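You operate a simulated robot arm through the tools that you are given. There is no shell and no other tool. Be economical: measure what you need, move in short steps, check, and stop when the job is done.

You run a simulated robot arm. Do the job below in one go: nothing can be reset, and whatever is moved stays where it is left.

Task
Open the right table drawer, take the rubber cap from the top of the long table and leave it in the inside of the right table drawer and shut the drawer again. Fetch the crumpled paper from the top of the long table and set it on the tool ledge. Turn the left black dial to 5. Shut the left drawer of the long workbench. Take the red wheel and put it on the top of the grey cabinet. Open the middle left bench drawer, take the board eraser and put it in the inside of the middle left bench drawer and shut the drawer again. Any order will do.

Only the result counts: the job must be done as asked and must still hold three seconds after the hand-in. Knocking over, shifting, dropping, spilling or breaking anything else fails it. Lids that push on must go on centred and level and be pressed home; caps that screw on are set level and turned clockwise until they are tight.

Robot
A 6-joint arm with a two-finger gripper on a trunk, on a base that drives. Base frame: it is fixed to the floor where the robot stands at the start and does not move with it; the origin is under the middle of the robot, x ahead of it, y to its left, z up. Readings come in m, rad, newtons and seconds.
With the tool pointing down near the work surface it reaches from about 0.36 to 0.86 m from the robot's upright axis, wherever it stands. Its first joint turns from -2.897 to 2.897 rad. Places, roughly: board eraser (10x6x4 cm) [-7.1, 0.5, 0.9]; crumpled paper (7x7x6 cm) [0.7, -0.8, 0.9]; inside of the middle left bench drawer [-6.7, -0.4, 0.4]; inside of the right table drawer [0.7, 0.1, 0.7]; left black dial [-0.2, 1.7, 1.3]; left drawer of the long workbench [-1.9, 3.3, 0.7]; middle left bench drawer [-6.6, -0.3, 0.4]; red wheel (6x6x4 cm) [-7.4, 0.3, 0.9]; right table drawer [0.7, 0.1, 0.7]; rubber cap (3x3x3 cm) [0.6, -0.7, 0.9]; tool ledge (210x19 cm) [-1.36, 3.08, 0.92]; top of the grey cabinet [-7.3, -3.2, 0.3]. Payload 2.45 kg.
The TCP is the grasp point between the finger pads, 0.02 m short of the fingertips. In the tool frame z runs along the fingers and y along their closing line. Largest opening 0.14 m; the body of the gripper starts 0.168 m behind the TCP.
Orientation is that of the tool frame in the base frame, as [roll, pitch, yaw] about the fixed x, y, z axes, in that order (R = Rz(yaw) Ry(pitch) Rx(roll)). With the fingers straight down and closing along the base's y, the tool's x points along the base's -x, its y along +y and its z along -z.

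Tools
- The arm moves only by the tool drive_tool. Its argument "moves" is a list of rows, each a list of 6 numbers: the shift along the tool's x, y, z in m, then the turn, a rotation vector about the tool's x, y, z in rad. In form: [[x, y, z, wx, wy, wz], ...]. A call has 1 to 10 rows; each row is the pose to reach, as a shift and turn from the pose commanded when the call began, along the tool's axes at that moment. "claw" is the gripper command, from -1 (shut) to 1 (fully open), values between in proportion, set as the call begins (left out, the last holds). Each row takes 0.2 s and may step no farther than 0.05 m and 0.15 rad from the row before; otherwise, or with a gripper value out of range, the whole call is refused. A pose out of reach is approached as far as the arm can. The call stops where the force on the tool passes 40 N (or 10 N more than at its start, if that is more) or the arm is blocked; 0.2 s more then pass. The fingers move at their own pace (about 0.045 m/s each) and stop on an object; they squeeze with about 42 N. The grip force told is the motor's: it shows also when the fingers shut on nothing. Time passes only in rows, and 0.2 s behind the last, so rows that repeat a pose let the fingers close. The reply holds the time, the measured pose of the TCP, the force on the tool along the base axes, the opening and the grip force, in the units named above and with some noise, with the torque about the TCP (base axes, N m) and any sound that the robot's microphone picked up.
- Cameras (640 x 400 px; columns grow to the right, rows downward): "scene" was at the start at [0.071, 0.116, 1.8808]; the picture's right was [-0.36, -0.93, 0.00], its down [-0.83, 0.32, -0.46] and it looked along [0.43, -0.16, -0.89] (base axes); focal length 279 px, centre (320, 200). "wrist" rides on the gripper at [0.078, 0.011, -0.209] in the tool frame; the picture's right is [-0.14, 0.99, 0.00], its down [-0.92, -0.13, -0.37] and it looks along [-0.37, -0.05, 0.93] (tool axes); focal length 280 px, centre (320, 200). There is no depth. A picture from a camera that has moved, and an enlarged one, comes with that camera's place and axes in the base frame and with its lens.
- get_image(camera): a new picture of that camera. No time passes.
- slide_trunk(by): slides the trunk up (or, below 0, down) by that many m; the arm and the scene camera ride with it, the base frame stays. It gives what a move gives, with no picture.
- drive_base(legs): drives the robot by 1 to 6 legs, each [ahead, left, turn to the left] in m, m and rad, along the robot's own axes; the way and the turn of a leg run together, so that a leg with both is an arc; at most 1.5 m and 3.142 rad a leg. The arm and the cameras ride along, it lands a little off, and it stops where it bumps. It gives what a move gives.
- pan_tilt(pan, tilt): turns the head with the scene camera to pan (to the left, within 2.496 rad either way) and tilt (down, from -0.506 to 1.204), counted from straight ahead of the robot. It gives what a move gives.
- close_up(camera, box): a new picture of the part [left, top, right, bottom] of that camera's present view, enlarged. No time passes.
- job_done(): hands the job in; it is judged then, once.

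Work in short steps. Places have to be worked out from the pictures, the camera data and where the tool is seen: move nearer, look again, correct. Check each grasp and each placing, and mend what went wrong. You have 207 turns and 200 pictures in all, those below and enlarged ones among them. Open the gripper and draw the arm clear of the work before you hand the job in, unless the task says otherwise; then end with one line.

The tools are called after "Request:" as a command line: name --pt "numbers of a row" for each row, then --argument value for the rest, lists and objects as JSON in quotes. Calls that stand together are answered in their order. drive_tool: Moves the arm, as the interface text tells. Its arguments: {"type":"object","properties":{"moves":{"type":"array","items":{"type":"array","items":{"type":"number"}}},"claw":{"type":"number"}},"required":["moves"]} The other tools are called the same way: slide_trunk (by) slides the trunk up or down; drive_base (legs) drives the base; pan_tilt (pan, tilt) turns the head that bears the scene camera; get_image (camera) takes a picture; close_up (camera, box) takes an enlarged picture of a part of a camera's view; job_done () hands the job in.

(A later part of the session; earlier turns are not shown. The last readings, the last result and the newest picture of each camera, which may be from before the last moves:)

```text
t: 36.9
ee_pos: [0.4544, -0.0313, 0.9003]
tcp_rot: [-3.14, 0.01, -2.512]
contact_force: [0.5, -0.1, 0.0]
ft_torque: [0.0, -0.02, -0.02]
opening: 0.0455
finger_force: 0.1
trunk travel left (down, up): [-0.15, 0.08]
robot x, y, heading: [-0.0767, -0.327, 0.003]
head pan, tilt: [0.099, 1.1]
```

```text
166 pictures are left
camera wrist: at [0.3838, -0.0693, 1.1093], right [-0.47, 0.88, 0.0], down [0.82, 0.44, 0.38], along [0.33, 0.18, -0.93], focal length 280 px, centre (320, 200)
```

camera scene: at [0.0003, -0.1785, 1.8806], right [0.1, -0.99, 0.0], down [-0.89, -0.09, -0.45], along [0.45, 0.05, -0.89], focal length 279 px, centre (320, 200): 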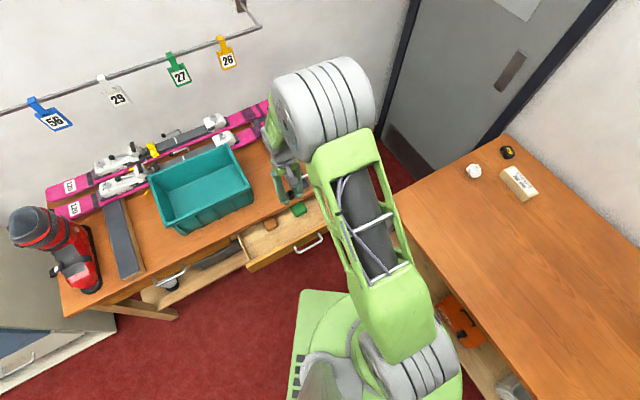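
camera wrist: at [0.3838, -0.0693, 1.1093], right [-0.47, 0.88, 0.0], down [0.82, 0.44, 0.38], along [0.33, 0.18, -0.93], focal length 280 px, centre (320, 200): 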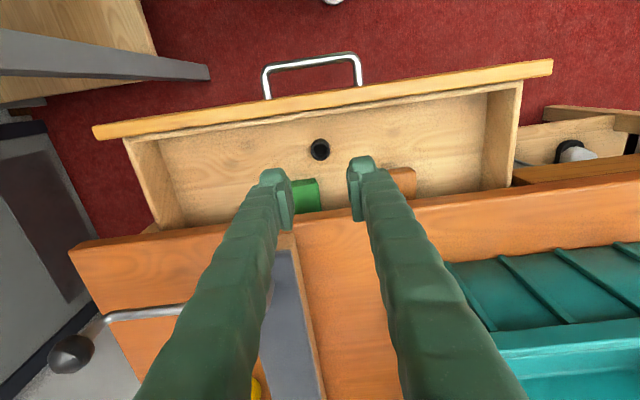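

One row was too long; same move with even steps.

Request:
drive_tool --claw -1 --pt "0.046 0.002 0 0 0 0" --pt "0.092 0.004 0 0 0 0" --pt "0.138 0.006 0 0 0 0" --pt "0.185 0.008 0.0 0 0 0" --pt "0.185 0.008 0.04 0 0 0" --pt "0.185 0.008 0.08 0 0 0" --pt "0.185 0.008 0.12 0 0 0" --pt "0.185 0.008 0.155 0 0 0" --pt "0.185 0.008 0.18 0 0 0"

Request:
get_image --camera "wrist"

```text
t: 38.9
ee_pos: [0.3019, -0.1321, 0.7209]
tcp_rot: [-3.14, 0.01, -2.513]
contact_force: [-0.2, 0.3, 0.0]
ft_torque: [0.03, 0.02, -0.01]
opening: 0.0
finger_force: 28.6
trunk travel left (down, up): [-0.15, 0.08]
robot x, y, heading: [-0.073, -0.3258, 0.004]
head pan, tilt: [0.099, 1.1]
```

```text
165 pictures are left
camera wrist: at [0.2319, -0.1701, 0.9279], right [-0.47, 0.88, 0.0], down [0.82, 0.44, 0.38], along [0.33, 0.18, -0.93], focal length 280 px, centre (320, 200)
```

wrist: 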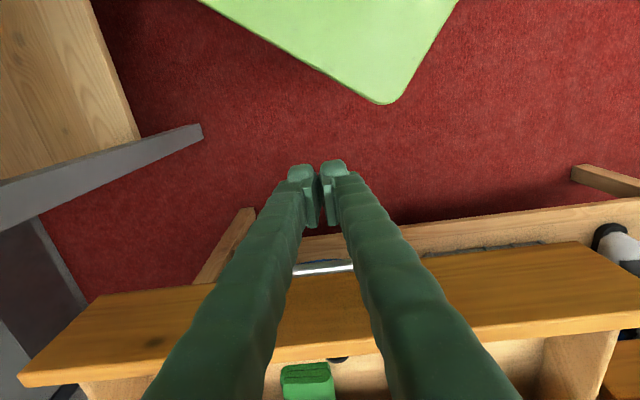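

The bar is right ahead of the closed fingers. Pushing it in along n.

Request:
drive_tool --pt "-0.03 0 0 0 0 0" --pt "-0.05 0 0 0 0 0" --pt "-0.07 0 0 0 0 0" --pt "-0.09 0 0 0 0 0" --pt "-0.11 0 0 0 0 0" --pt "-0.13 0 0 0 0 0" --pt "-0.15 0 0 0 0 0" --pt "-0.17 0 0 0 0 0" --pt "-0.19 0 0 0 0 0"

Request:
get_image --camera "wrist"

```text
t: 40.9
ee_pos: [0.4555, -0.0206, 0.7226]
tcp_rot: [-3.14, 0.011, -2.512]
contact_force: [-0.2, -0.3, -0.1]
ft_torque: [-0.01, -0.02, 0.0]
opening: 0.0
finger_force: 29.3
trunk travel left (down, up): [-0.15, 0.08]
robot x, y, heading: [-0.0749, -0.3249, 0.006]
head pan, tilt: [0.099, 1.1]
```

```text
164 pictures are left
camera wrist: at [0.3853, -0.0586, 0.9294], right [-0.47, 0.88, 0.0], down [0.82, 0.44, 0.38], along [0.33, 0.18, -0.93], focal length 280 px, centre (320, 200)
```

wrist: 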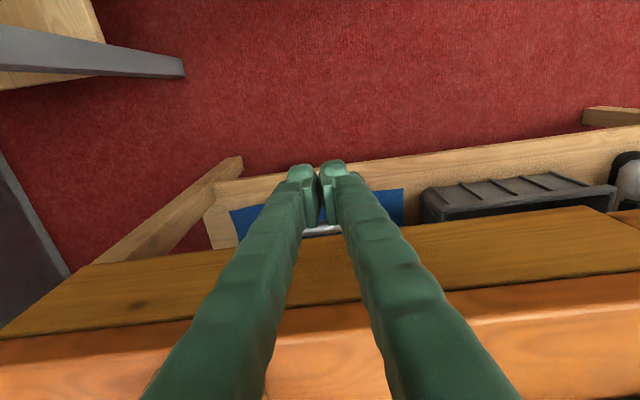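

Nearly shut. I'll keep pushing in small steps until it stops.

Request:
drive_tool --pt "-0.006 0 0 0 0 0" --pt "-0.012 0 0 0 0 0" --pt "-0.018 0 0 0 0 0" --pt "-0.024 0 0 0 0 0" --pt "-0.03 0 0 0 0 0" --pt "-0.036 0 0 0 0 0"

Request:
get_image --camera "wrist"

```text
t: 42.2
ee_pos: [0.4697, -0.01, 0.7178]
tcp_rot: [-3.14, -0.013, -2.515]
contact_force: [-1.6, -0.2, -2.3]
ft_torque: [-0.06, 0.07, 0.01]
opening: 0.0
finger_force: 29.6
trunk travel left (down, up): [-0.15, 0.08]
robot x, y, heading: [-0.0758, -0.3267, 0.005]
head pan, tilt: [0.099, 1.1]
stopped in row 6: the force on the tool passed its limit at 43 N (the readings are from after the stop); the commanded pose is now the measured one
```

```text
163 pictures are left
camera wrist: at [0.4048, -0.0441, 0.9277], right [-0.47, 0.88, 0.0], down [0.82, 0.44, 0.36], along [0.31, 0.17, -0.93], focal length 280 px, centre (320, 200)
```

wrist: 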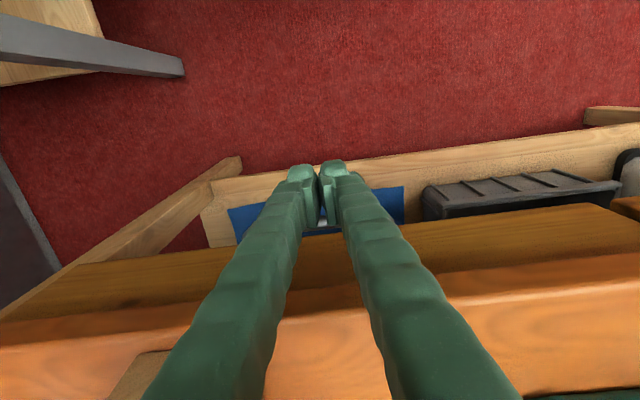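

It stopped firmly at the expected shut position. I'll back off, rise, and check with the scene camera.

Request:
drive_tool --pt "0.04 0 0 0 0 0" --pt "0.06 0 -0.04 0 0 0" --pt "0.06 0 -0.09 0 0 0" --pt "0.06 0 -0.14 0 0 0" --pt "0.06 0 -0.19 0 0 0" --pt "0.06 0 -0.24 0 0 0" --pt "0.06 0 -0.29 0 0 0"

Request:
get_image --camera "wrist"

Request:
close_up --camera "scene" --box '[140, 160, 380, 310]'

```text
t: 43.8
ee_pos: [0.4246, -0.0426, 1.0103]
tcp_rot: [-3.142, -0.011, -2.513]
contact_force: [0.0, 0.1, 0.3]
ft_torque: [0.04, -0.05, -0.03]
opening: 0.0001
finger_force: 29.7
trunk travel left (down, up): [-0.15, 0.08]
robot x, y, heading: [-0.0749, -0.3284, 0.003]
head pan, tilt: [0.099, 1.1]
```

```text
162 pictures are left
camera wrist: at [0.3585, -0.0774, 1.2192], right [-0.47, 0.88, 0.0], down [0.82, 0.44, 0.36], along [0.32, 0.17, -0.93], focal length 280 px, centre (320, 200)
```

wrist: 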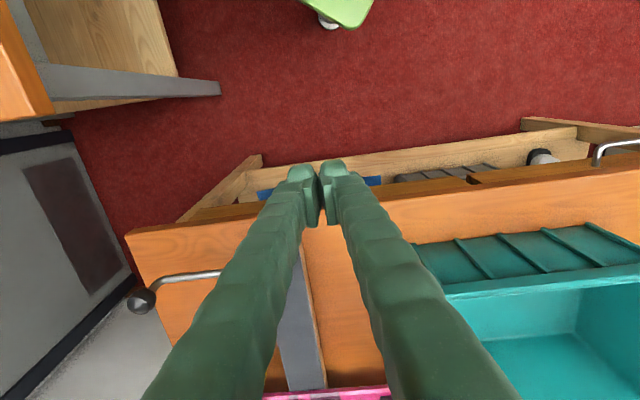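

```text
2.67 times, centred on (260, 235) of scene
camera zoom: at [-0.0009, -0.1808, 1.8808], right [0.1, -0.99, 0.0], down [-0.89, -0.09, -0.45], along [0.45, 0.05, -0.89], focal length 744 px, centre (480, 107)
```

zoom: 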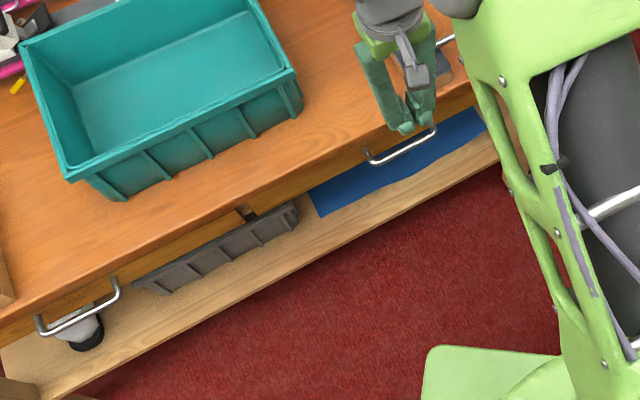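

The bar is back at (0.491, 0.007): the right drawer is shut. For the paper I'll step back, turn to face the right table, and drive nearer.

Request:
drive_base --legs '[[-0.071, 0.097, 0], [0, 0, -0.943], [0.14, 0.22, 0]]'

Request:
get_image --camera "wrist"

Request:
get_image --camera "scene"

```text
t: 49.9
ee_pos: [0.6397, -0.4442, 1.0087]
tcp_rot: [-3.141, -0.011, 2.834]
contact_force: [0.1, -0.8, -0.1]
ft_torque: [0.0, 0.03, -0.01]
opening: 0.0001
finger_force: 29.4
trunk travel left (down, up): [-0.15, 0.08]
robot x, y, heading: [0.1135, -0.2087, -0.93]
head pan, tilt: [0.099, 1.1]
```

```text
160 pictures are left
camera wrist: at [0.5719, -0.4105, 1.2181], right [0.43, 0.9, 0.0], down [0.84, -0.4, 0.36], along [0.32, -0.16, -0.93], focal length 280 px, centre (320, 200)
```

wrist: 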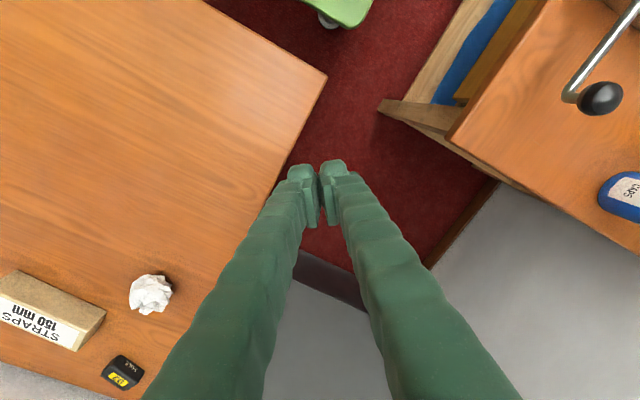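

```text
159 pictures are left
camera scene: at [0.2771, -0.1829, 1.8806], right [-0.74, -0.67, 0.0], down [-0.6, 0.66, -0.45], along [0.31, -0.34, -0.89], focal length 279 px, centre (320, 200)
```

scene: 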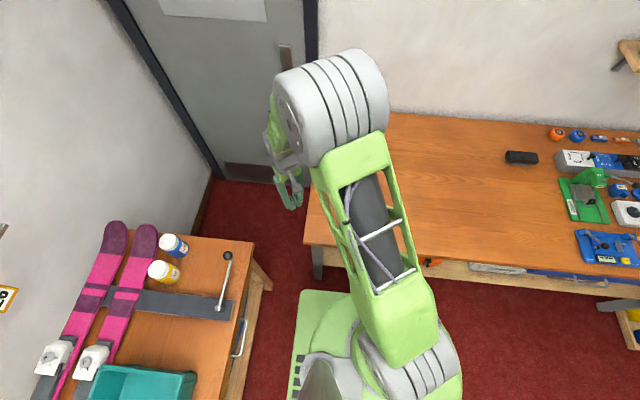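

The paper is at about (0.719, -0.770) and in reach. I'll go above it, turning 45° so that the fingers miss the strap box.

Request:
drive_tool --claw 0.4 --pt "-0.0218 -0.0359 0.002 0 0.001 0.098" --pt "-0.0435 -0.0717 0.004 0 0.002 0.196" --pt "-0.0653 -0.1076 0.006 0 0.003 0.294" --pt "-0.087 -0.1434 0.008 0 0.004 0.392" --pt "-0.1088 -0.1793 0.01 0 0.005 0.49" --pt "-0.1305 -0.2151 0.015 0 0.006 0.588" --pt "-0.1523 -0.251 0.02 0 0.007 0.686" --pt "-0.174 -0.2868 0.025 0 0.01 0.785"

Request:
get_image --camera "wrist"

```text
t: 51.7
ee_pos: [0.7184, -0.7704, 0.9819]
tcp_rot: [-3.129, -0.018, 2.05]
contact_force: [0.5, 0.0, -0.5]
ft_torque: [0.03, 0.02, -0.01]
opening: 0.0983
finger_force: 0.1
trunk travel left (down, up): [-0.15, 0.08]
robot x, y, heading: [0.112, -0.214, -0.929]
head pan, tilt: [0.099, 1.1]
```

```text
158 pictures are left
camera wrist: at [0.6974, -0.6984, 1.1905], right [0.94, 0.33, -0.01], down [0.32, -0.88, 0.35], along [0.1, -0.34, -0.94], focal length 280 px, centre (320, 200)
```

wrist: 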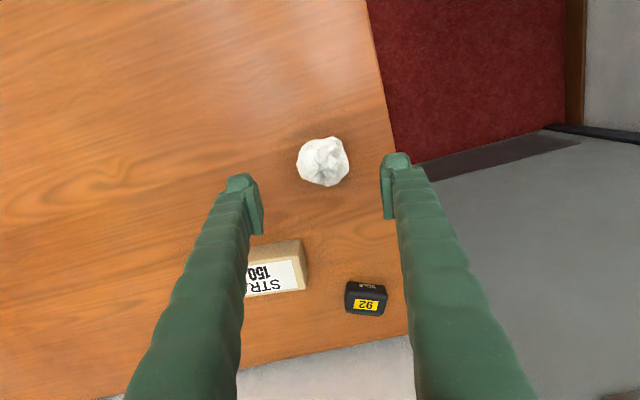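

Centred over the paper and the fingers will clear the box. Descending to z≈0.87.

Request:
drive_tool --pt "0 0 0.04 0 0 0" --pt "0.002 0 0.075 0 0 0" --pt "0.002 0 0.1 0 0 0" --pt "0.002 0 0.112 0 0 0"

Request:
get_image --camera "wrist"

```text
t: 52.7
ee_pos: [0.715, -0.7671, 0.8702]
tcp_rot: [-3.128, -0.015, 2.051]
contact_force: [-0.8, 0.5, 1.0]
ft_torque: [0.0, -0.01, -0.03]
opening: 0.0981
finger_force: 0.0
trunk travel left (down, up): [-0.15, 0.08]
robot x, y, heading: [0.1153, -0.2089, -0.936]
head pan, tilt: [0.099, 1.1]
```

```text
157 pictures are left
camera wrist: at [0.6943, -0.6944, 1.0797], right [0.94, 0.33, -0.01], down [0.32, -0.88, 0.36], along [0.11, -0.34, -0.93], focal length 280 px, centre (320, 200)
```

wrist: 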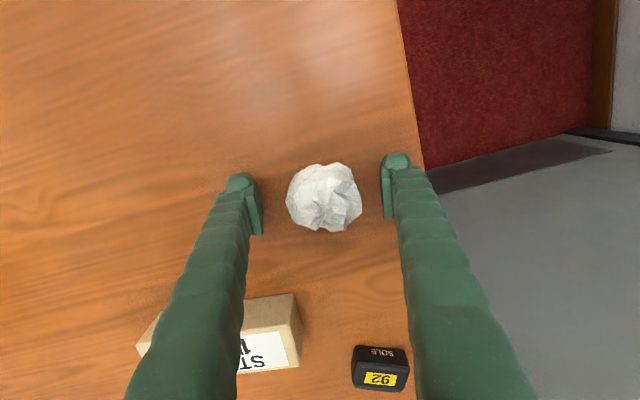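

The paper is centred between the fingers. I'll close to about 0.056 m, a gentle squeeze.

Request:
drive_tool --claw -0.2 --pt "0 0 0 0 0 0" --pt "0 0 0 0 0 0" --pt "0 0 0 0 0 0"

Request:
get_image --camera "wrist"

```text
t: 53.5
ee_pos: [0.7144, -0.7666, 0.8714]
tcp_rot: [-3.128, -0.019, 2.052]
contact_force: [0.0, 0.3, 0.4]
ft_torque: [-0.05, 0.02, 0.03]
opening: 0.0569
finger_force: 1.1
trunk travel left (down, up): [-0.15, 0.08]
robot x, y, heading: [0.1133, -0.2078, -0.931]
head pan, tilt: [0.099, 1.1]
```

```text
156 pictures are left
camera wrist: at [0.694, -0.6942, 1.0798], right [0.94, 0.33, -0.01], down [0.32, -0.88, 0.35], along [0.11, -0.34, -0.93], focal length 280 px, centre (320, 200)
```

wrist: 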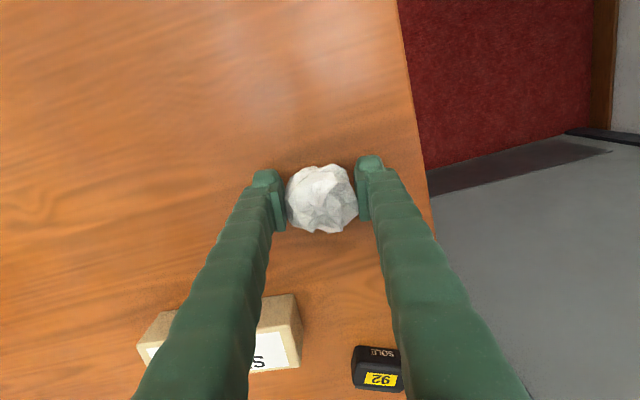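

Just touching. I'll squeeze more firmly and lift.

Request:
drive_tool --claw -0.6 --pt "0 0 0 0 0 0" --pt "0 0 0 0 0 0" --pt "0 0 0 0 0 0" --pt "0 0 -0.03 0 0 0" --pt "0 0 -0.07 0 0 0" --pt "0 0 -0.115 0 0 0"

Request:
get_image --camera "wrist"

```text
t: 54.9
ee_pos: [0.7154, -0.7684, 0.9874]
tcp_rot: [-3.13, -0.018, 2.051]
contact_force: [0.0, 0.1, -0.2]
ft_torque: [-0.03, -0.04, 0.0]
opening: 0.0541
finger_force: 42.1
trunk travel left (down, up): [-0.15, 0.08]
robot x, y, heading: [0.1107, -0.2123, -0.931]
head pan, tilt: [0.099, 1.1]
```

```text
155 pictures are left
camera wrist: at [0.6951, -0.696, 1.1959], right [0.94, 0.33, -0.01], down [0.32, -0.88, 0.35], along [0.11, -0.34, -0.94], focal length 280 px, centre (320, 200)
```

wrist: 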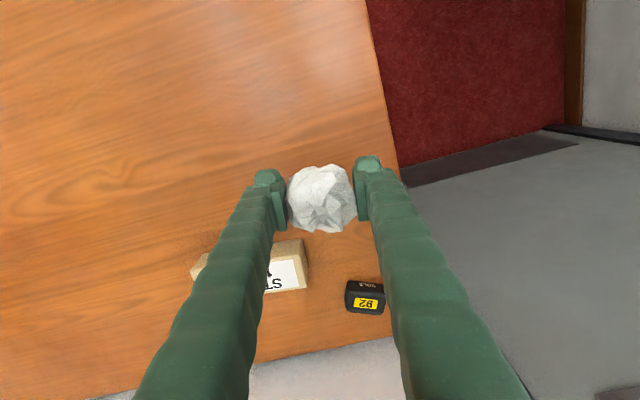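

Paper firmly held and lifted. I'll tuck the arm in before driving, and then look around the room.

Request:
drive_tool --pt "0.041 -0.015 -0.0125 0 0 0" --pt "0.082 -0.03 -0.025 0 0 0" --pt "0.123 -0.045 -0.0375 0 0 0" --pt "0.164 -0.06 -0.05 0 0 0" --pt "0.205 -0.075 -0.0625 0 0 0" --pt "0.247 -0.09 -0.075 0 0 0" --pt "0.288 -0.105 -0.0875 0 0 0" --pt "0.329 -0.119 -0.1 0 0 0"

Request:
pan_tilt --pan 2.4 --tilt 0.4

Request:
get_image --camera "scene"

Request:
pan_tilt --pan 1.2 --tilt 0.4

Request:
get_image --camera "scene"

Request:
pan_tilt --pan -2.2 --tilt 0.4

Request:
get_image --camera "scene"

```text
t: 56.7
ee_pos: [0.4596, -0.5308, 1.0942]
tcp_rot: [-3.129, -0.016, 2.051]
contact_force: [0.4, 0.0, -0.6]
ft_torque: [-0.03, -0.05, 0.0]
opening: 0.0545
finger_force: 42.3
trunk travel left (down, up): [-0.15, 0.08]
robot x, y, heading: [0.1159, -0.2105, -0.934]
head pan, tilt: [0.099, 1.1]
```

```text
t: 58.8
ee_pos: [0.4614, -0.5324, 1.092]
tcp_rot: [-3.129, -0.017, 2.05]
contact_force: [0.1, -0.2, -0.1]
ft_torque: [-0.04, 0.05, 0.02]
opening: 0.0543
finger_force: 42.0
trunk travel left (down, up): [-0.15, 0.08]
robot x, y, heading: [0.1161, -0.2126, -0.933]
head pan, tilt: [2.4, 0.4]
```

```text
154 pictures are left
camera scene: at [0.2435, -0.0441, 1.9375], right [0.99, -0.1, 0.0], down [-0.04, -0.39, -0.92], along [0.1, 0.92, -0.39], focal length 279 px, centre (320, 200)
```

scene: 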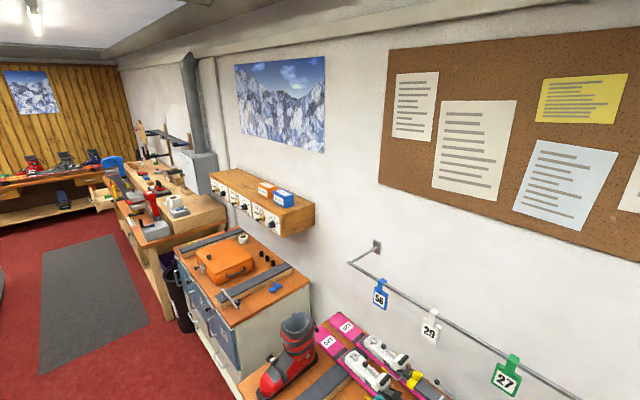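

```text
t: 60.2
ee_pos: [0.4619, -0.5314, 1.0936]
tcp_rot: [-3.131, -0.018, 2.051]
contact_force: [0.8, -0.4, -0.3]
ft_torque: [-0.02, 0.03, 0.0]
opening: 0.054
finger_force: 42.3
trunk travel left (down, up): [-0.15, 0.08]
robot x, y, heading: [0.1147, -0.2122, -0.926]
head pan, tilt: [1.201, 0.4]
```

```text
153 pictures are left
camera scene: at [0.3233, -0.1115, 1.9375], right [0.27, -0.96, 0.0], down [-0.38, -0.1, -0.92], along [0.89, 0.25, -0.39], focal length 279 px, centre (320, 200)
```

scene: 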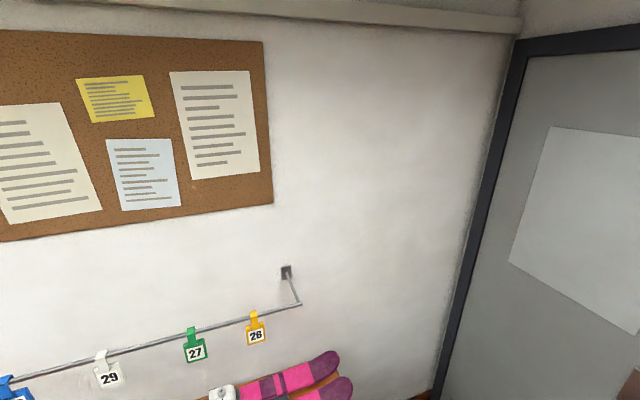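

```text
t: 63.1
ee_pos: [0.4619, -0.5314, 1.0928]
tcp_rot: [-3.129, -0.018, 2.052]
contact_force: [0.0, 0.4, -0.5]
ft_torque: [-0.04, 0.02, -0.01]
opening: 0.0547
finger_force: 41.8
trunk travel left (down, up): [-0.15, 0.08]
robot x, y, heading: [0.1128, -0.2138, -0.932]
head pan, tilt: [-2.201, 0.4]
```

```text
152 pictures are left
camera scene: at [0.1413, -0.137, 1.9375], right [-0.01, 1.0, 0.0], down [0.39, 0.0, -0.92], along [-0.92, -0.01, -0.39], focal length 279 px, centre (320, 200)
```

scene: 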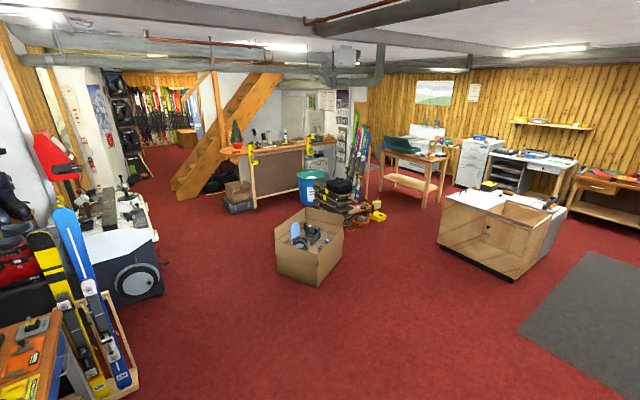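

I see the layout: along the wall to the left are the cabinet with the dial shelf above, then the long workbench. I'll back off, turn to face that wall, and sidestep along to the workbench.

Request:
drive_base --legs '[[0, -0.25, 0], [0, 0, 1.571], [0, 1.3, 0], [0, 1.3, 0], [0, 0.5, 0]]'

Request:
pan_tilt --pan 0.3 --tilt 0.7

Request:
get_image --camera "scene"

```text
t: 96.7
ee_pos: [-1.6434, 2.4749, 1.0934]
tcp_rot: [-3.129, -0.018, -2.648]
contact_force: [-0.4, 0.5, 0.0]
ft_torque: [-0.01, -0.02, 0.02]
opening: 0.0548
finger_force: 42.7
trunk travel left (down, up): [-0.15, 0.08]
robot x, y, heading: [-1.9613, 2.1234, 0.653]
head pan, tilt: [-2.201, 0.4]
```

```text
t: 99.0
ee_pos: [-1.6436, 2.4743, 1.0937]
tcp_rot: [-3.129, -0.019, -2.648]
contact_force: [0.1, 0.0, 0.3]
ft_torque: [0.0, -0.02, 0.0]
opening: 0.0546
finger_force: 42.1
trunk travel left (down, up): [-0.15, 0.08]
robot x, y, heading: [-1.9611, 2.1202, 0.653]
head pan, tilt: [0.3, 0.7]
```

```text
151 pictures are left
camera scene: at [-1.9859, 2.3063, 1.9107], right [0.82, -0.58, 0.0], down [-0.37, -0.53, -0.77], along [0.44, 0.62, -0.64], focal length 279 px, centre (320, 200)
```

scene: 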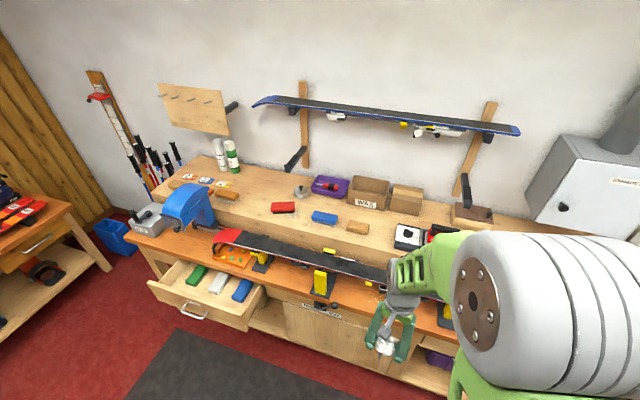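

The raised ledge at the back of the bench carries several items; the left bench drawer is open. I'll zoom in to find a free spot on the ledge.

Request:
close_up --camera "scene" --box '[150, 120, 470, 320]'

```text
2.00 times, centred on (310, 220) of scene
camera zoom: at [-1.9859, 2.3063, 1.9107], right [0.82, -0.58, 0.0], down [-0.37, -0.53, -0.77], along [0.44, 0.62, -0.64], focal length 558 px, centre (340, 160)
```

zoom: 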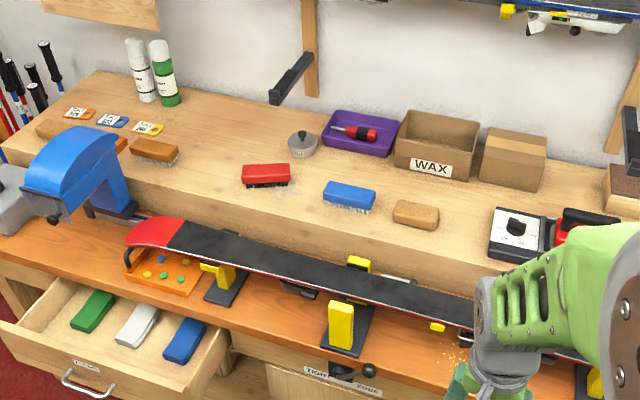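

Free gap on the ledge between the brown brush and the white device, around (-1.21, 2.88) — close to the ledge's middle. I'll drive in nearer and look with the wrist camera.

Request:
drive_base --legs '[[0.24, 0.13, -0.025]]'

Request:
get_image --camera "wrist"

Request:
get_image --camera "scene"

```text
t: 100.9
ee_pos: [-1.5174, 2.7149, 1.0923]
tcp_rot: [-3.128, -0.018, -2.674]
contact_force: [0.5, -0.3, -0.1]
ft_torque: [-0.05, 0.04, 0.01]
opening: 0.0548
finger_force: 41.8
trunk travel left (down, up): [-0.15, 0.08]
robot x, y, heading: [-1.84, 2.3721, 0.631]
head pan, tilt: [0.3, 0.7]
```

```text
149 pictures are left
camera wrist: at [-1.5885, 2.6935, 1.3022], right [-0.32, 0.95, -0.02], down [0.88, 0.31, 0.35], along [0.34, 0.1, -0.94], focal length 280 px, centre (320, 200)
```

wrist: 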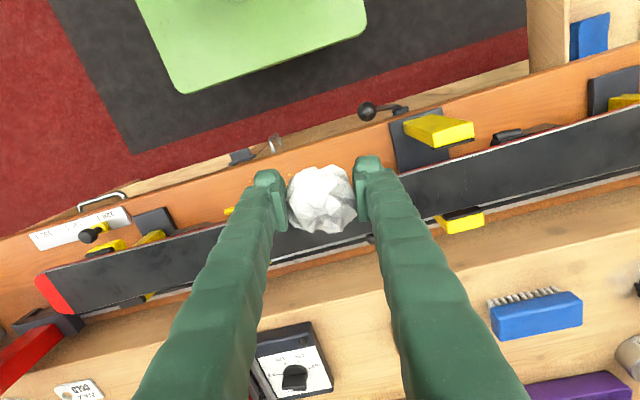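

```text
148 pictures are left
camera scene: at [-1.8638, 2.557, 1.9105], right [0.8, -0.6, 0.0], down [-0.39, -0.52, -0.76], along [0.46, 0.61, -0.64], focal length 279 px, centre (320, 200)
```

scene: 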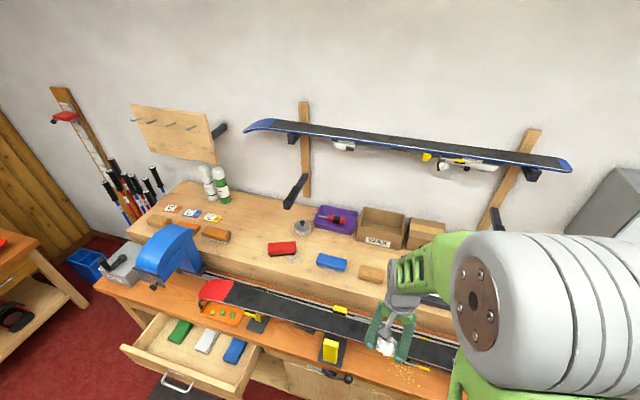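

I'll zoom the scene view to locate the gap between the brown brush and the device more exactly.

Request:
close_up --camera "scene" --box '[290, 200, 450, 300]'

```text
4.00 times, centred on (370, 250) of scene
camera zoom: at [-1.8638, 2.557, 1.9105], right [0.8, -0.6, 0.0], down [-0.39, -0.52, -0.76], along [0.46, 0.61, -0.64], focal length 1115 px, centre (120, 0)
```

zoom: 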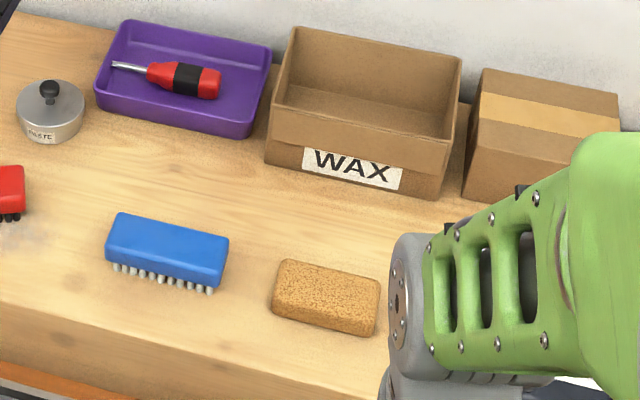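

The gap beside the cork block is only ~10 cm. There may be more room to the right of the white device, so I'll move the hand there for a look.

Request:
drive_tool --pt "-0.044 -0.023 0 0 0 0" --pt "-0.088 -0.046 0 0 0 0" --pt "-0.132 -0.07 0 0 0 0" --pt "-0.177 -0.093 0 0 0 0" --pt "-0.2214 -0.116 0 0 0 0"

Request:
get_image --camera "wrist"

Request:
close_up --camera "scene" --box '[320, 200, 560, 350]'

```text
refused: row 3 steps farther than a row can; nothing moved
```

```text
146 pictures are left
camera wrist: at [-1.5885, 2.6935, 1.3022], right [-0.32, 0.95, -0.02], down [0.88, 0.31, 0.35], along [0.34, 0.1, -0.94], focal length 280 px, centre (320, 200)
```

wrist: 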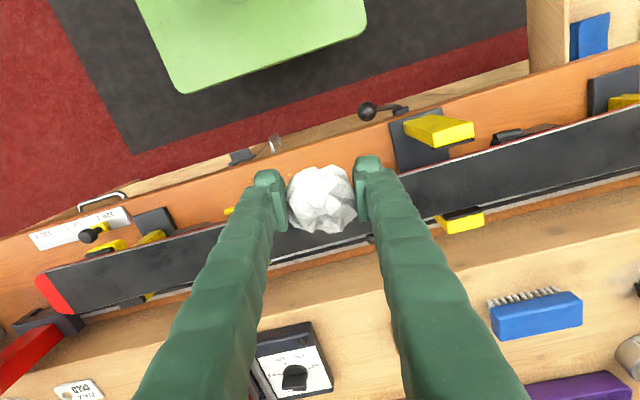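

```text
2.67 times, centred on (440, 275) of scene
camera zoom: at [-1.8638, 2.557, 1.9105], right [0.8, -0.6, 0.0], down [-0.39, -0.52, -0.76], along [0.46, 0.61, -0.64], focal length 744 px, centre (0, 0)
```

zoom: 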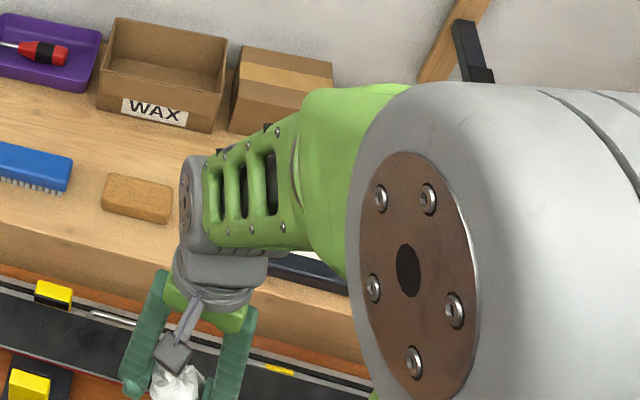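

Same move with six rows.

Request:
drive_tool --pt "-0.037 -0.019 0 0 0 0" --pt "-0.074 -0.039 0 0 0 0" --pt "-0.111 -0.058 0 0 0 0" --pt "-0.148 -0.077 0 0 0 0" --pt "-0.185 -0.097 0 0 0 0" --pt "-0.2214 -0.116 0 0 0 0"

Request:
get_image --camera "wrist"

```text
t: 102.3
ee_pos: [-1.2665, 2.7096, 1.09]
tcp_rot: [-3.13, -0.02, -2.675]
contact_force: [0.0, 0.2, -0.4]
ft_torque: [-0.03, 0.05, -0.01]
opening: 0.0546
finger_force: 41.9
trunk travel left (down, up): [-0.15, 0.08]
robot x, y, heading: [-1.845, 2.3697, 0.629]
head pan, tilt: [0.3, 0.7]
```

```text
144 pictures are left
camera wrist: at [-1.3377, 2.6889, 1.2996], right [-0.32, 0.95, -0.01], down [0.88, 0.31, 0.35], along [0.34, 0.1, -0.94], focal length 280 px, centre (320, 200)
```

wrist: 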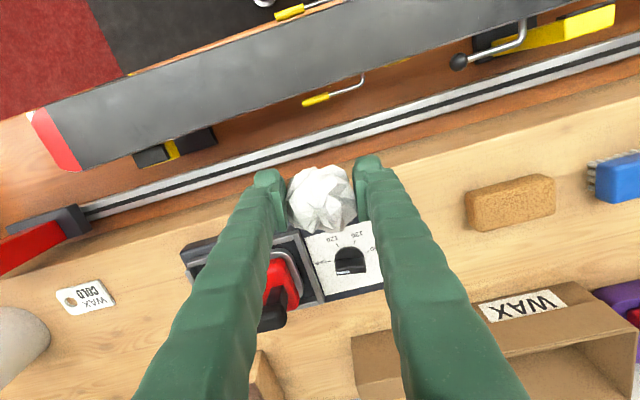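

The gap between the cork and the dial box is about 12 cm, centred near (-1.22, 2.87). I'll turn the hand so the fingers close front-to-back and move over it.

Request:
drive_tool --pt "-0.0113 0.0124 0 0 0 0.141" --pt "-0.0226 0.0247 0 0 0 0.282" --pt "-0.034 0.0371 0 0 0 0.423" --pt "-0.0453 0.0495 0 0 0 0.564" --pt "-0.0566 0.0619 0 0 0 0.705" --pt "-0.0679 0.0742 0 0 0 0.846" --pt "-0.0792 0.0866 0 0 0 0.987" --pt "-0.0906 0.099 0 0 0 1.128" --pt "-0.1019 0.1113 0 0 0 1.269" --pt "-0.1132 0.1237 0 0 0 1.41"

Request:
get_image --camera "wrist"

```text
t: 104.5
ee_pos: [-1.2226, 2.8719, 1.0882]
tcp_rot: [-3.123, 0.009, 2.195]
contact_force: [0.3, -0.4, 0.1]
ft_torque: [-0.04, 0.01, 0.0]
opening: 0.0545
finger_force: 42.4
trunk travel left (down, up): [-0.15, 0.08]
robot x, y, heading: [-1.845, 2.3697, 0.628]
head pan, tilt: [0.3, 0.7]
```

```text
143 pictures are left
camera wrist: at [-1.2558, 2.9458, 1.2949], right [0.88, 0.47, -0.02], down [0.44, -0.81, 0.38], along [0.16, -0.34, -0.92], focal length 280 px, centre (320, 200)
```

wrist: 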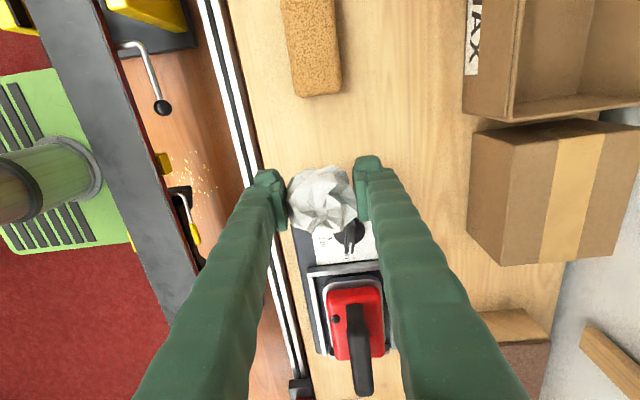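

Margins to the cork and dial box look around 3 cm each. Descending to just above the ledge.

Request:
drive_tool --pt "0.003 0 0.04 0 0 0" --pt "0.003 0 0.08 0 0 0" --pt "0.003 0 0.11 0 0 0"

Request:
get_image --camera "wrist"

Request:
close_up --camera "scene" --box '[320, 200, 480, 300]'

```text
t: 105.3
ee_pos: [-1.2251, 2.8727, 0.9767]
tcp_rot: [-3.122, 0.008, 2.199]
contact_force: [1.1, -0.5, 0.2]
ft_torque: [0.01, 0.02, 0.03]
opening: 0.0548
finger_force: 42.0
trunk travel left (down, up): [-0.15, 0.08]
robot x, y, heading: [-1.8403, 2.3702, 0.63]
head pan, tilt: [0.3, 0.7]
```

```text
142 pictures are left
camera wrist: at [-1.2589, 2.9462, 1.1845], right [0.88, 0.47, -0.02], down [0.44, -0.81, 0.38], along [0.16, -0.34, -0.93], focal length 280 px, centre (320, 200)
```

wrist: 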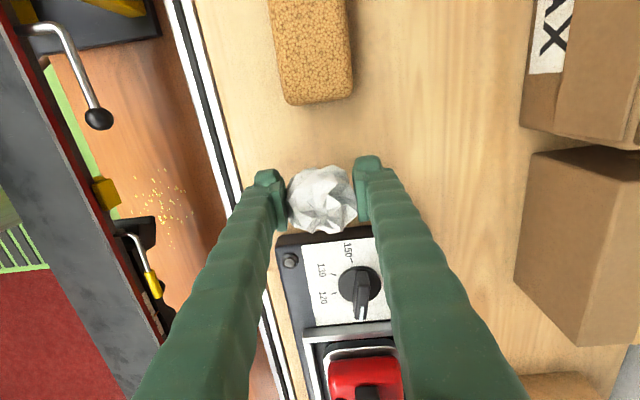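

```text
4.00 times, centred on (400, 250) of scene
camera zoom: at [-1.864, 2.5561, 1.9106], right [0.8, -0.6, 0.0], down [-0.39, -0.52, -0.76], along [0.46, 0.61, -0.64], focal length 1115 px, centre (0, 0)
```

zoom: 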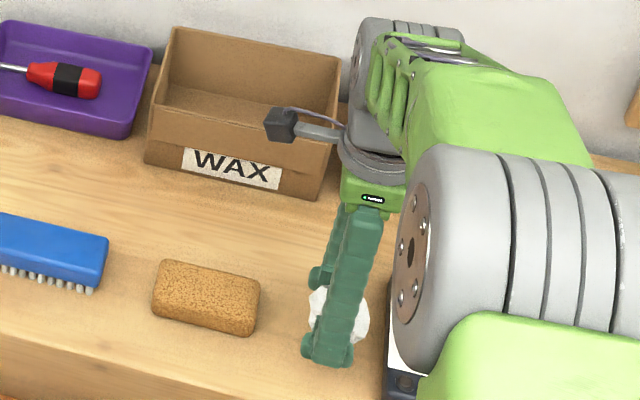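

The paper is nearer the dial box than the cork, so I'll shift 2 cm toward the cork, then lower gently.

Request:
drive_tool --pt "0.02 0 0 0 0 0" --pt "0.02 0 0.01 0 0 0" --pt "0.02 0 0.017 0 0 0" --pt "0.02 0 0.022 0 0 0"

Request:
get_image --camera "wrist"

Request:
close_up --camera "scene" --box '[370, 240, 450, 290]'

```text
t: 106.3
ee_pos: [-1.2367, 2.8889, 0.9558]
tcp_rot: [-3.123, 0.01, 2.199]
contact_force: [0.3, -0.2, -0.3]
ft_torque: [-0.04, -0.02, 0.0]
opening: 0.0548
finger_force: 42.0
trunk travel left (down, up): [-0.15, 0.08]
robot x, y, heading: [-1.841, 2.3723, 0.625]
head pan, tilt: [0.3, 0.7]
```

```text
140 pictures are left
camera wrist: at [-1.2708, 2.962, 1.1624], right [0.88, 0.47, -0.02], down [0.44, -0.81, 0.38], along [0.16, -0.34, -0.93], focal length 280 px, centre (320, 200)
```

wrist: 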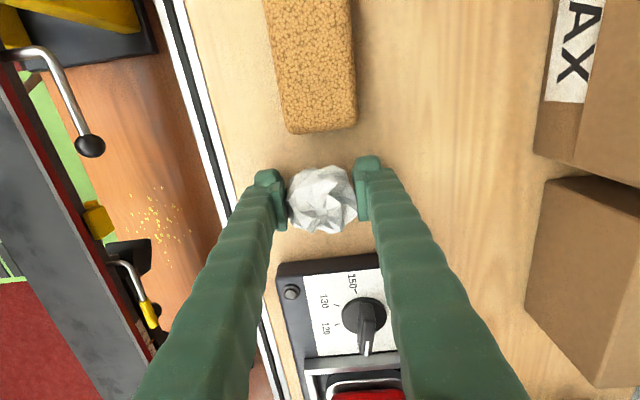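

```text
8.00 times, centred on (410, 265) of scene
camera zoom: at [-1.8644, 2.5559, 1.9106], right [0.8, -0.6, 0.0], down [-0.39, -0.52, -0.76], along [0.46, 0.61, -0.64], focal length 2230 px, centre (-400, -320)
```

zoom: 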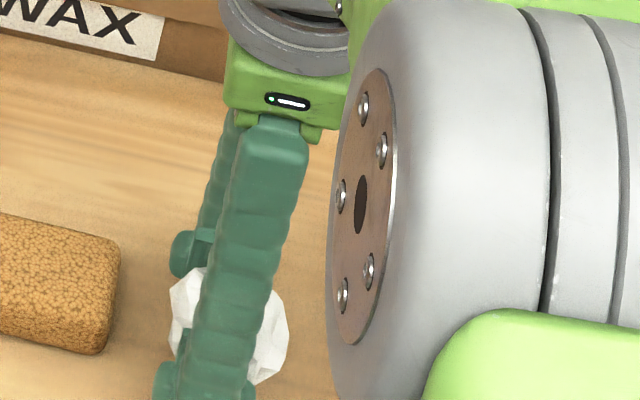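

Well centred. Feeling for the ledge with 3 mm steps.

Request:
drive_tool --pt "0 0 0.003 0 0 0" --pt "0 0 0.006 0 0 0"

```text
t: 106.9
ee_pos: [-1.2369, 2.8878, 0.9515]
tcp_rot: [-3.127, 0.009, 2.2]
contact_force: [-1.3, -1.4, 10.5]
ft_torque: [0.06, 0.07, 0.02]
opening: 0.0548
finger_force: 42.4
trunk travel left (down, up): [-0.15, 0.08]
robot x, y, heading: [-1.843, 2.3702, 0.627]
head pan, tilt: [0.3, 0.7]
```

Contact (10 N). Opening and rising.

Request:
drive_tool --claw 0.15 --pt "0 0 0 0 0 0" --pt "0 0 0 0 0 0" --pt "0 0 0 0 0 0"

Request:
drive_tool --pt "0 0 -0.04 0 0 0" --pt "0 0 -0.08 0 0 0" --pt "0 0 -0.12 0 0 0" --pt "0 0 -0.16 0 0 0"

Request:
get_image --camera "wrist"

```text
t: 107.7
ee_pos: [-1.2367, 2.8874, 0.9495]
tcp_rot: [-3.121, 0.009, 2.198]
contact_force: [0.7, -0.4, 0.2]
ft_torque: [-0.03, 0.0, -0.01]
opening: 0.0803
finger_force: 0.1
trunk travel left (down, up): [-0.15, 0.08]
robot x, y, heading: [-1.8429, 2.3694, 0.626]
head pan, tilt: [0.3, 0.7]
```

```text
t: 108.7
ee_pos: [-1.2363, 2.8928, 1.1107]
tcp_rot: [-3.122, 0.008, 2.199]
contact_force: [0.3, -0.6, -0.2]
ft_torque: [0.01, -0.02, 0.02]
opening: 0.0806
finger_force: 0.0
trunk travel left (down, up): [-0.15, 0.08]
robot x, y, heading: [-1.8441, 2.3718, 0.624]
head pan, tilt: [0.3, 0.7]
```

```text
138 pictures are left
camera wrist: at [-1.2702, 2.9651, 1.3172], right [0.88, 0.47, -0.02], down [0.44, -0.81, 0.38], along [0.16, -0.34, -0.92], focal length 280 px, centre (320, 200)
```

wrist: 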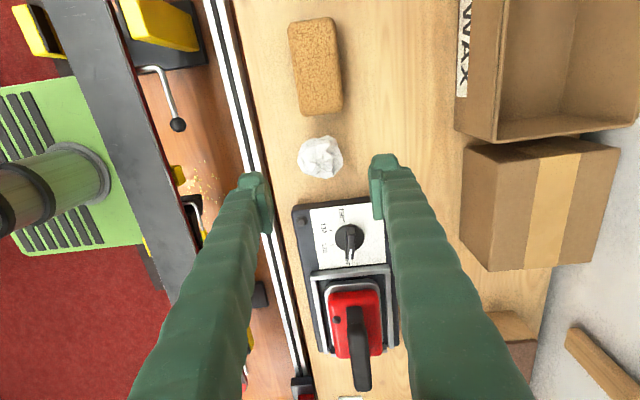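

The paper rests on the ledge, clear of its neighbours. Next the left bench drawer: I'll retract and turn the hand, shut the fingers, and shift the base left.

Request:
drive_tool --claw -1 --pt "0.013 -0.04 -0.002 0 0 -0.149" --pt "0.026 -0.08 -0.004 0 0 -0.298" --pt "0.039 -0.12 -0.006 0 0 -0.447" --pt "0.052 -0.16 -0.008 0 0 -0.596" --pt "0.065 -0.2 -0.01 0 0 -0.745" --pt "0.078 -0.24 -0.01 0 0 -0.894" --pt "0.091 -0.28 -0.01 0 0 -1.043" --pt "0.104 -0.32 -0.01 0 0 -1.192" --pt "0.117 -0.36 -0.01 0 0 -1.341" --pt "0.13 -0.4 -0.01 0 0 -1.49"

Request:
drive_base --legs '[[-0.08, 0.35, 0]]'

Request:
pan_tilt --pan 0.6 --tilt 1.0

Request:
get_image --camera "scene"

Request:
get_image --camera "wrist"

```text
t: 110.9
ee_pos: [-1.6357, 2.7627, 1.1262]
tcp_rot: [-3.131, -0.019, -2.59]
contact_force: [-0.4, -0.5, 0.7]
ft_torque: [0.03, -0.03, 0.02]
opening: 0.0
finger_force: 29.2
trunk travel left (down, up): [-0.15, 0.08]
robot x, y, heading: [-1.8427, 2.3706, 0.624]
head pan, tilt: [0.3, 0.7]
```

```text
t: 114.5
ee_pos: [-1.9063, 2.997, 1.1251]
tcp_rot: [-3.131, -0.018, -2.594]
contact_force: [0.5, 0.1, -0.4]
ft_torque: [0.01, -0.02, 0.01]
opening: 0.0001
finger_force: 29.4
trunk travel left (down, up): [-0.15, 0.08]
robot x, y, heading: [-2.1121, 2.6039, 0.627]
head pan, tilt: [0.3, 0.7]
```

```text
t: 115.3
ee_pos: [-1.9048, 2.9977, 1.1262]
tcp_rot: [-3.131, -0.017, -2.594]
contact_force: [0.7, -0.1, 0.3]
ft_torque: [-0.01, 0.0, 0.01]
opening: 0.0
finger_force: 29.4
trunk travel left (down, up): [-0.15, 0.08]
robot x, y, heading: [-2.1069, 2.606, 0.631]
head pan, tilt: [0.6, 1.0]
```

```text
137 pictures are left
camera scene: at [-2.1614, 2.7889, 1.8873], right [0.94, -0.34, 0.0], down [-0.28, -0.79, -0.54], along [0.18, 0.51, -0.84], focal length 279 px, centre (320, 200)
```

scene: 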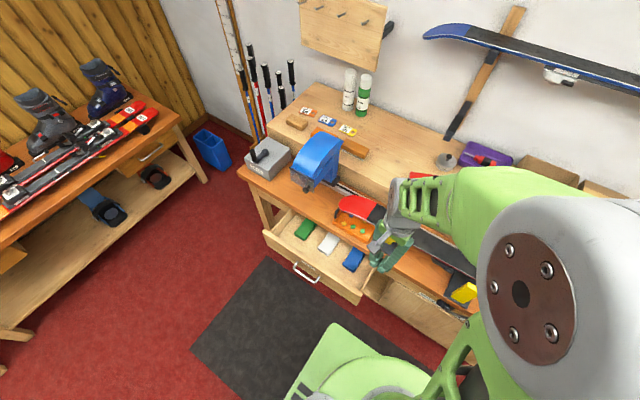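

```text
136 pictures are left
camera wrist: at [-1.9743, 2.9706, 1.3349], right [-0.4, 0.92, -0.01], down [0.86, 0.38, 0.35], along [0.33, 0.13, -0.94], focal length 280 px, centre (320, 200)
```

wrist: 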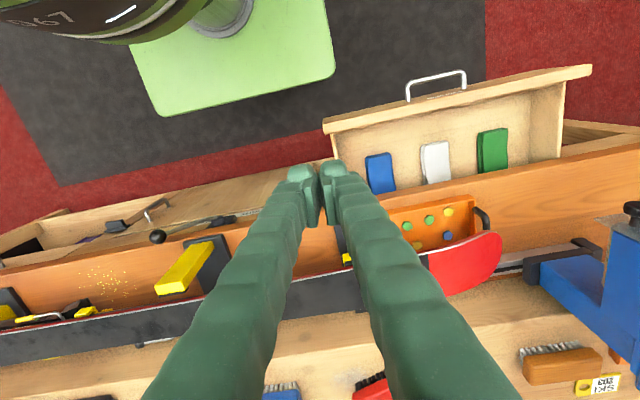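

Handle bar at about (-2.094, 3.175, 0.712). I'll go in front of it and descend with closed fingers.

Request:
drive_tool --pt "0.0223 0.0409 0 0 0 -0.013" --pt "0.0446 0.0819 0 0 0 -0.026" --pt "0.0669 0.1228 0 0 0 -0.04" --pt "0.0891 0.1637 0 0 0 -0.053" --pt "0.1114 0.2047 0 0 0 -0.066" --pt "0.1337 0.2456 0 0 0 -0.08" --pt "0.1337 0.2456 0.045 0 0 -0.08" --pt "0.1337 0.2456 0.09 0 0 -0.08" --pt "0.1337 0.2456 0.135 0 0 -0.08" --pt "0.1337 0.2456 0.18 0 0 -0.08"

Request:
get_image --camera "wrist"

```text
t: 117.5
ee_pos: [-2.1506, 3.1348, 0.9439]
tcp_rot: [-3.134, -0.021, -2.514]
contact_force: [-0.6, -0.3, -0.5]
ft_torque: [-0.03, 0.02, 0.01]
opening: 0.0
finger_force: 29.3
trunk travel left (down, up): [-0.15, 0.08]
robot x, y, heading: [-2.1137, 2.6061, 0.628]
head pan, tilt: [0.6, 1.0]
```

```text
135 pictures are left
camera wrist: at [-2.2162, 3.1023, 1.1541], right [-0.47, 0.88, -0.01], down [0.82, 0.44, 0.35], along [0.32, 0.16, -0.94], focal length 280 px, centre (320, 200)
```

wrist: 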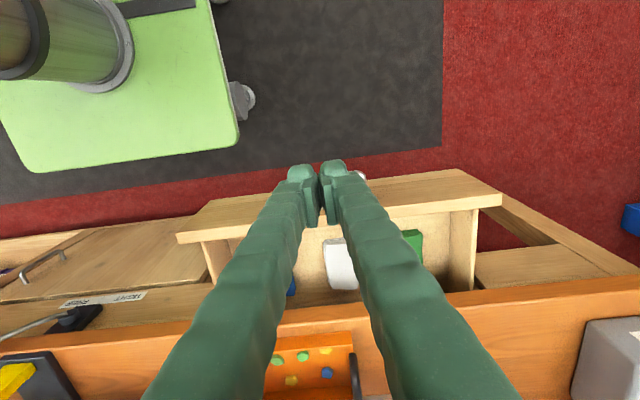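

Clear, but I'll go a centimetre further out while lowering to handle height.

Request:
drive_tool --pt "0.01 -0.01 0.045 0 0 0" --pt "0.012 -0.01 0.09 0 0 0" --pt "0.012 -0.01 0.135 0 0 0" --pt "0.012 -0.01 0.18 0 0 0" --pt "0.012 -0.01 0.225 0 0 0"

Request:
get_image --camera "wrist"

```text
t: 118.7
ee_pos: [-2.1554, 3.1151, 0.719]
tcp_rot: [-3.134, -0.018, -2.514]
contact_force: [-0.1, -1.0, -0.3]
ft_torque: [-0.02, 0.04, -0.01]
opening: 0.0
finger_force: 29.5
trunk travel left (down, up): [-0.15, 0.08]
robot x, y, heading: [-2.1097, 2.6062, 0.62]
head pan, tilt: [0.6, 1.0]
```

```text
134 pictures are left
camera wrist: at [-2.2219, 3.0823, 0.9288], right [-0.47, 0.88, -0.01], down [0.82, 0.44, 0.35], along [0.32, 0.16, -0.94], focal length 280 px, centre (320, 200)
```

wrist: 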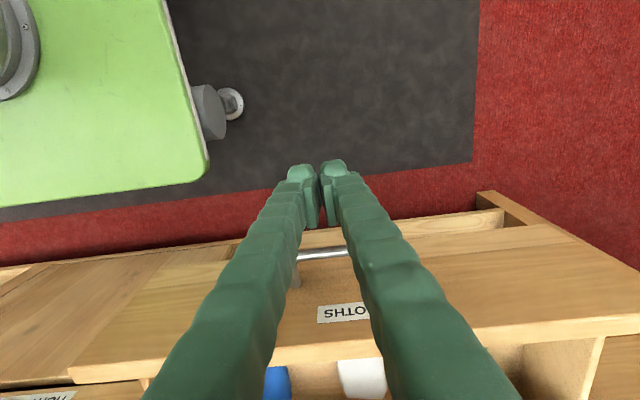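

The bar is ahead of the fingers. I'll push it in along n with small steps.

Request:
drive_tool --pt "-0.02 0.015 0 0 0 0" --pt "-0.04 0.015 0 0 0 0" --pt "-0.06 0.015 0 0 0 0" --pt "-0.08 0.015 0 0 0 0" --pt "-0.1 0.015 0 0 0 0" --pt "-0.12 0.015 0 0 0 0" --pt "-0.14 0.015 0 0 0 0" --pt "-0.16 0.015 0 0 0 0" --pt "-0.175 0.015 0 0 0 0"

Request:
get_image --camera "wrist"

```text
t: 120.7
ee_pos: [-2.0211, 3.2291, 0.7163]
tcp_rot: [-3.131, -0.021, -2.517]
contact_force: [0.2, -1.1, 0.1]
ft_torque: [-0.01, 0.02, 0.04]
opening: 0.0001
finger_force: 29.4
trunk travel left (down, up): [-0.15, 0.08]
robot x, y, heading: [-2.1137, 2.6052, 0.633]
head pan, tilt: [0.6, 1.0]
```

```text
133 pictures are left
camera wrist: at [-2.0876, 3.1969, 0.9257], right [-0.47, 0.88, -0.01], down [0.82, 0.44, 0.35], along [0.32, 0.15, -0.94], focal length 280 px, centre (320, 200)
```

wrist: 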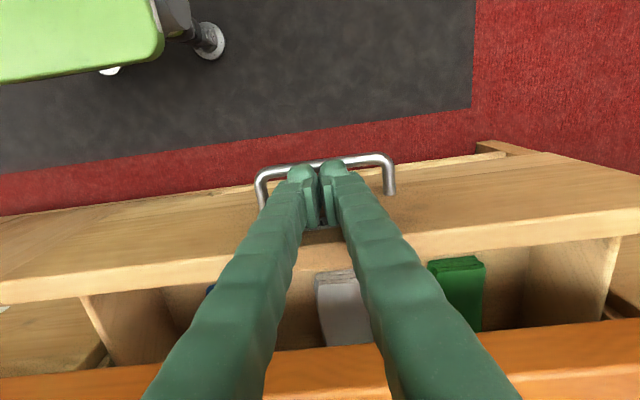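

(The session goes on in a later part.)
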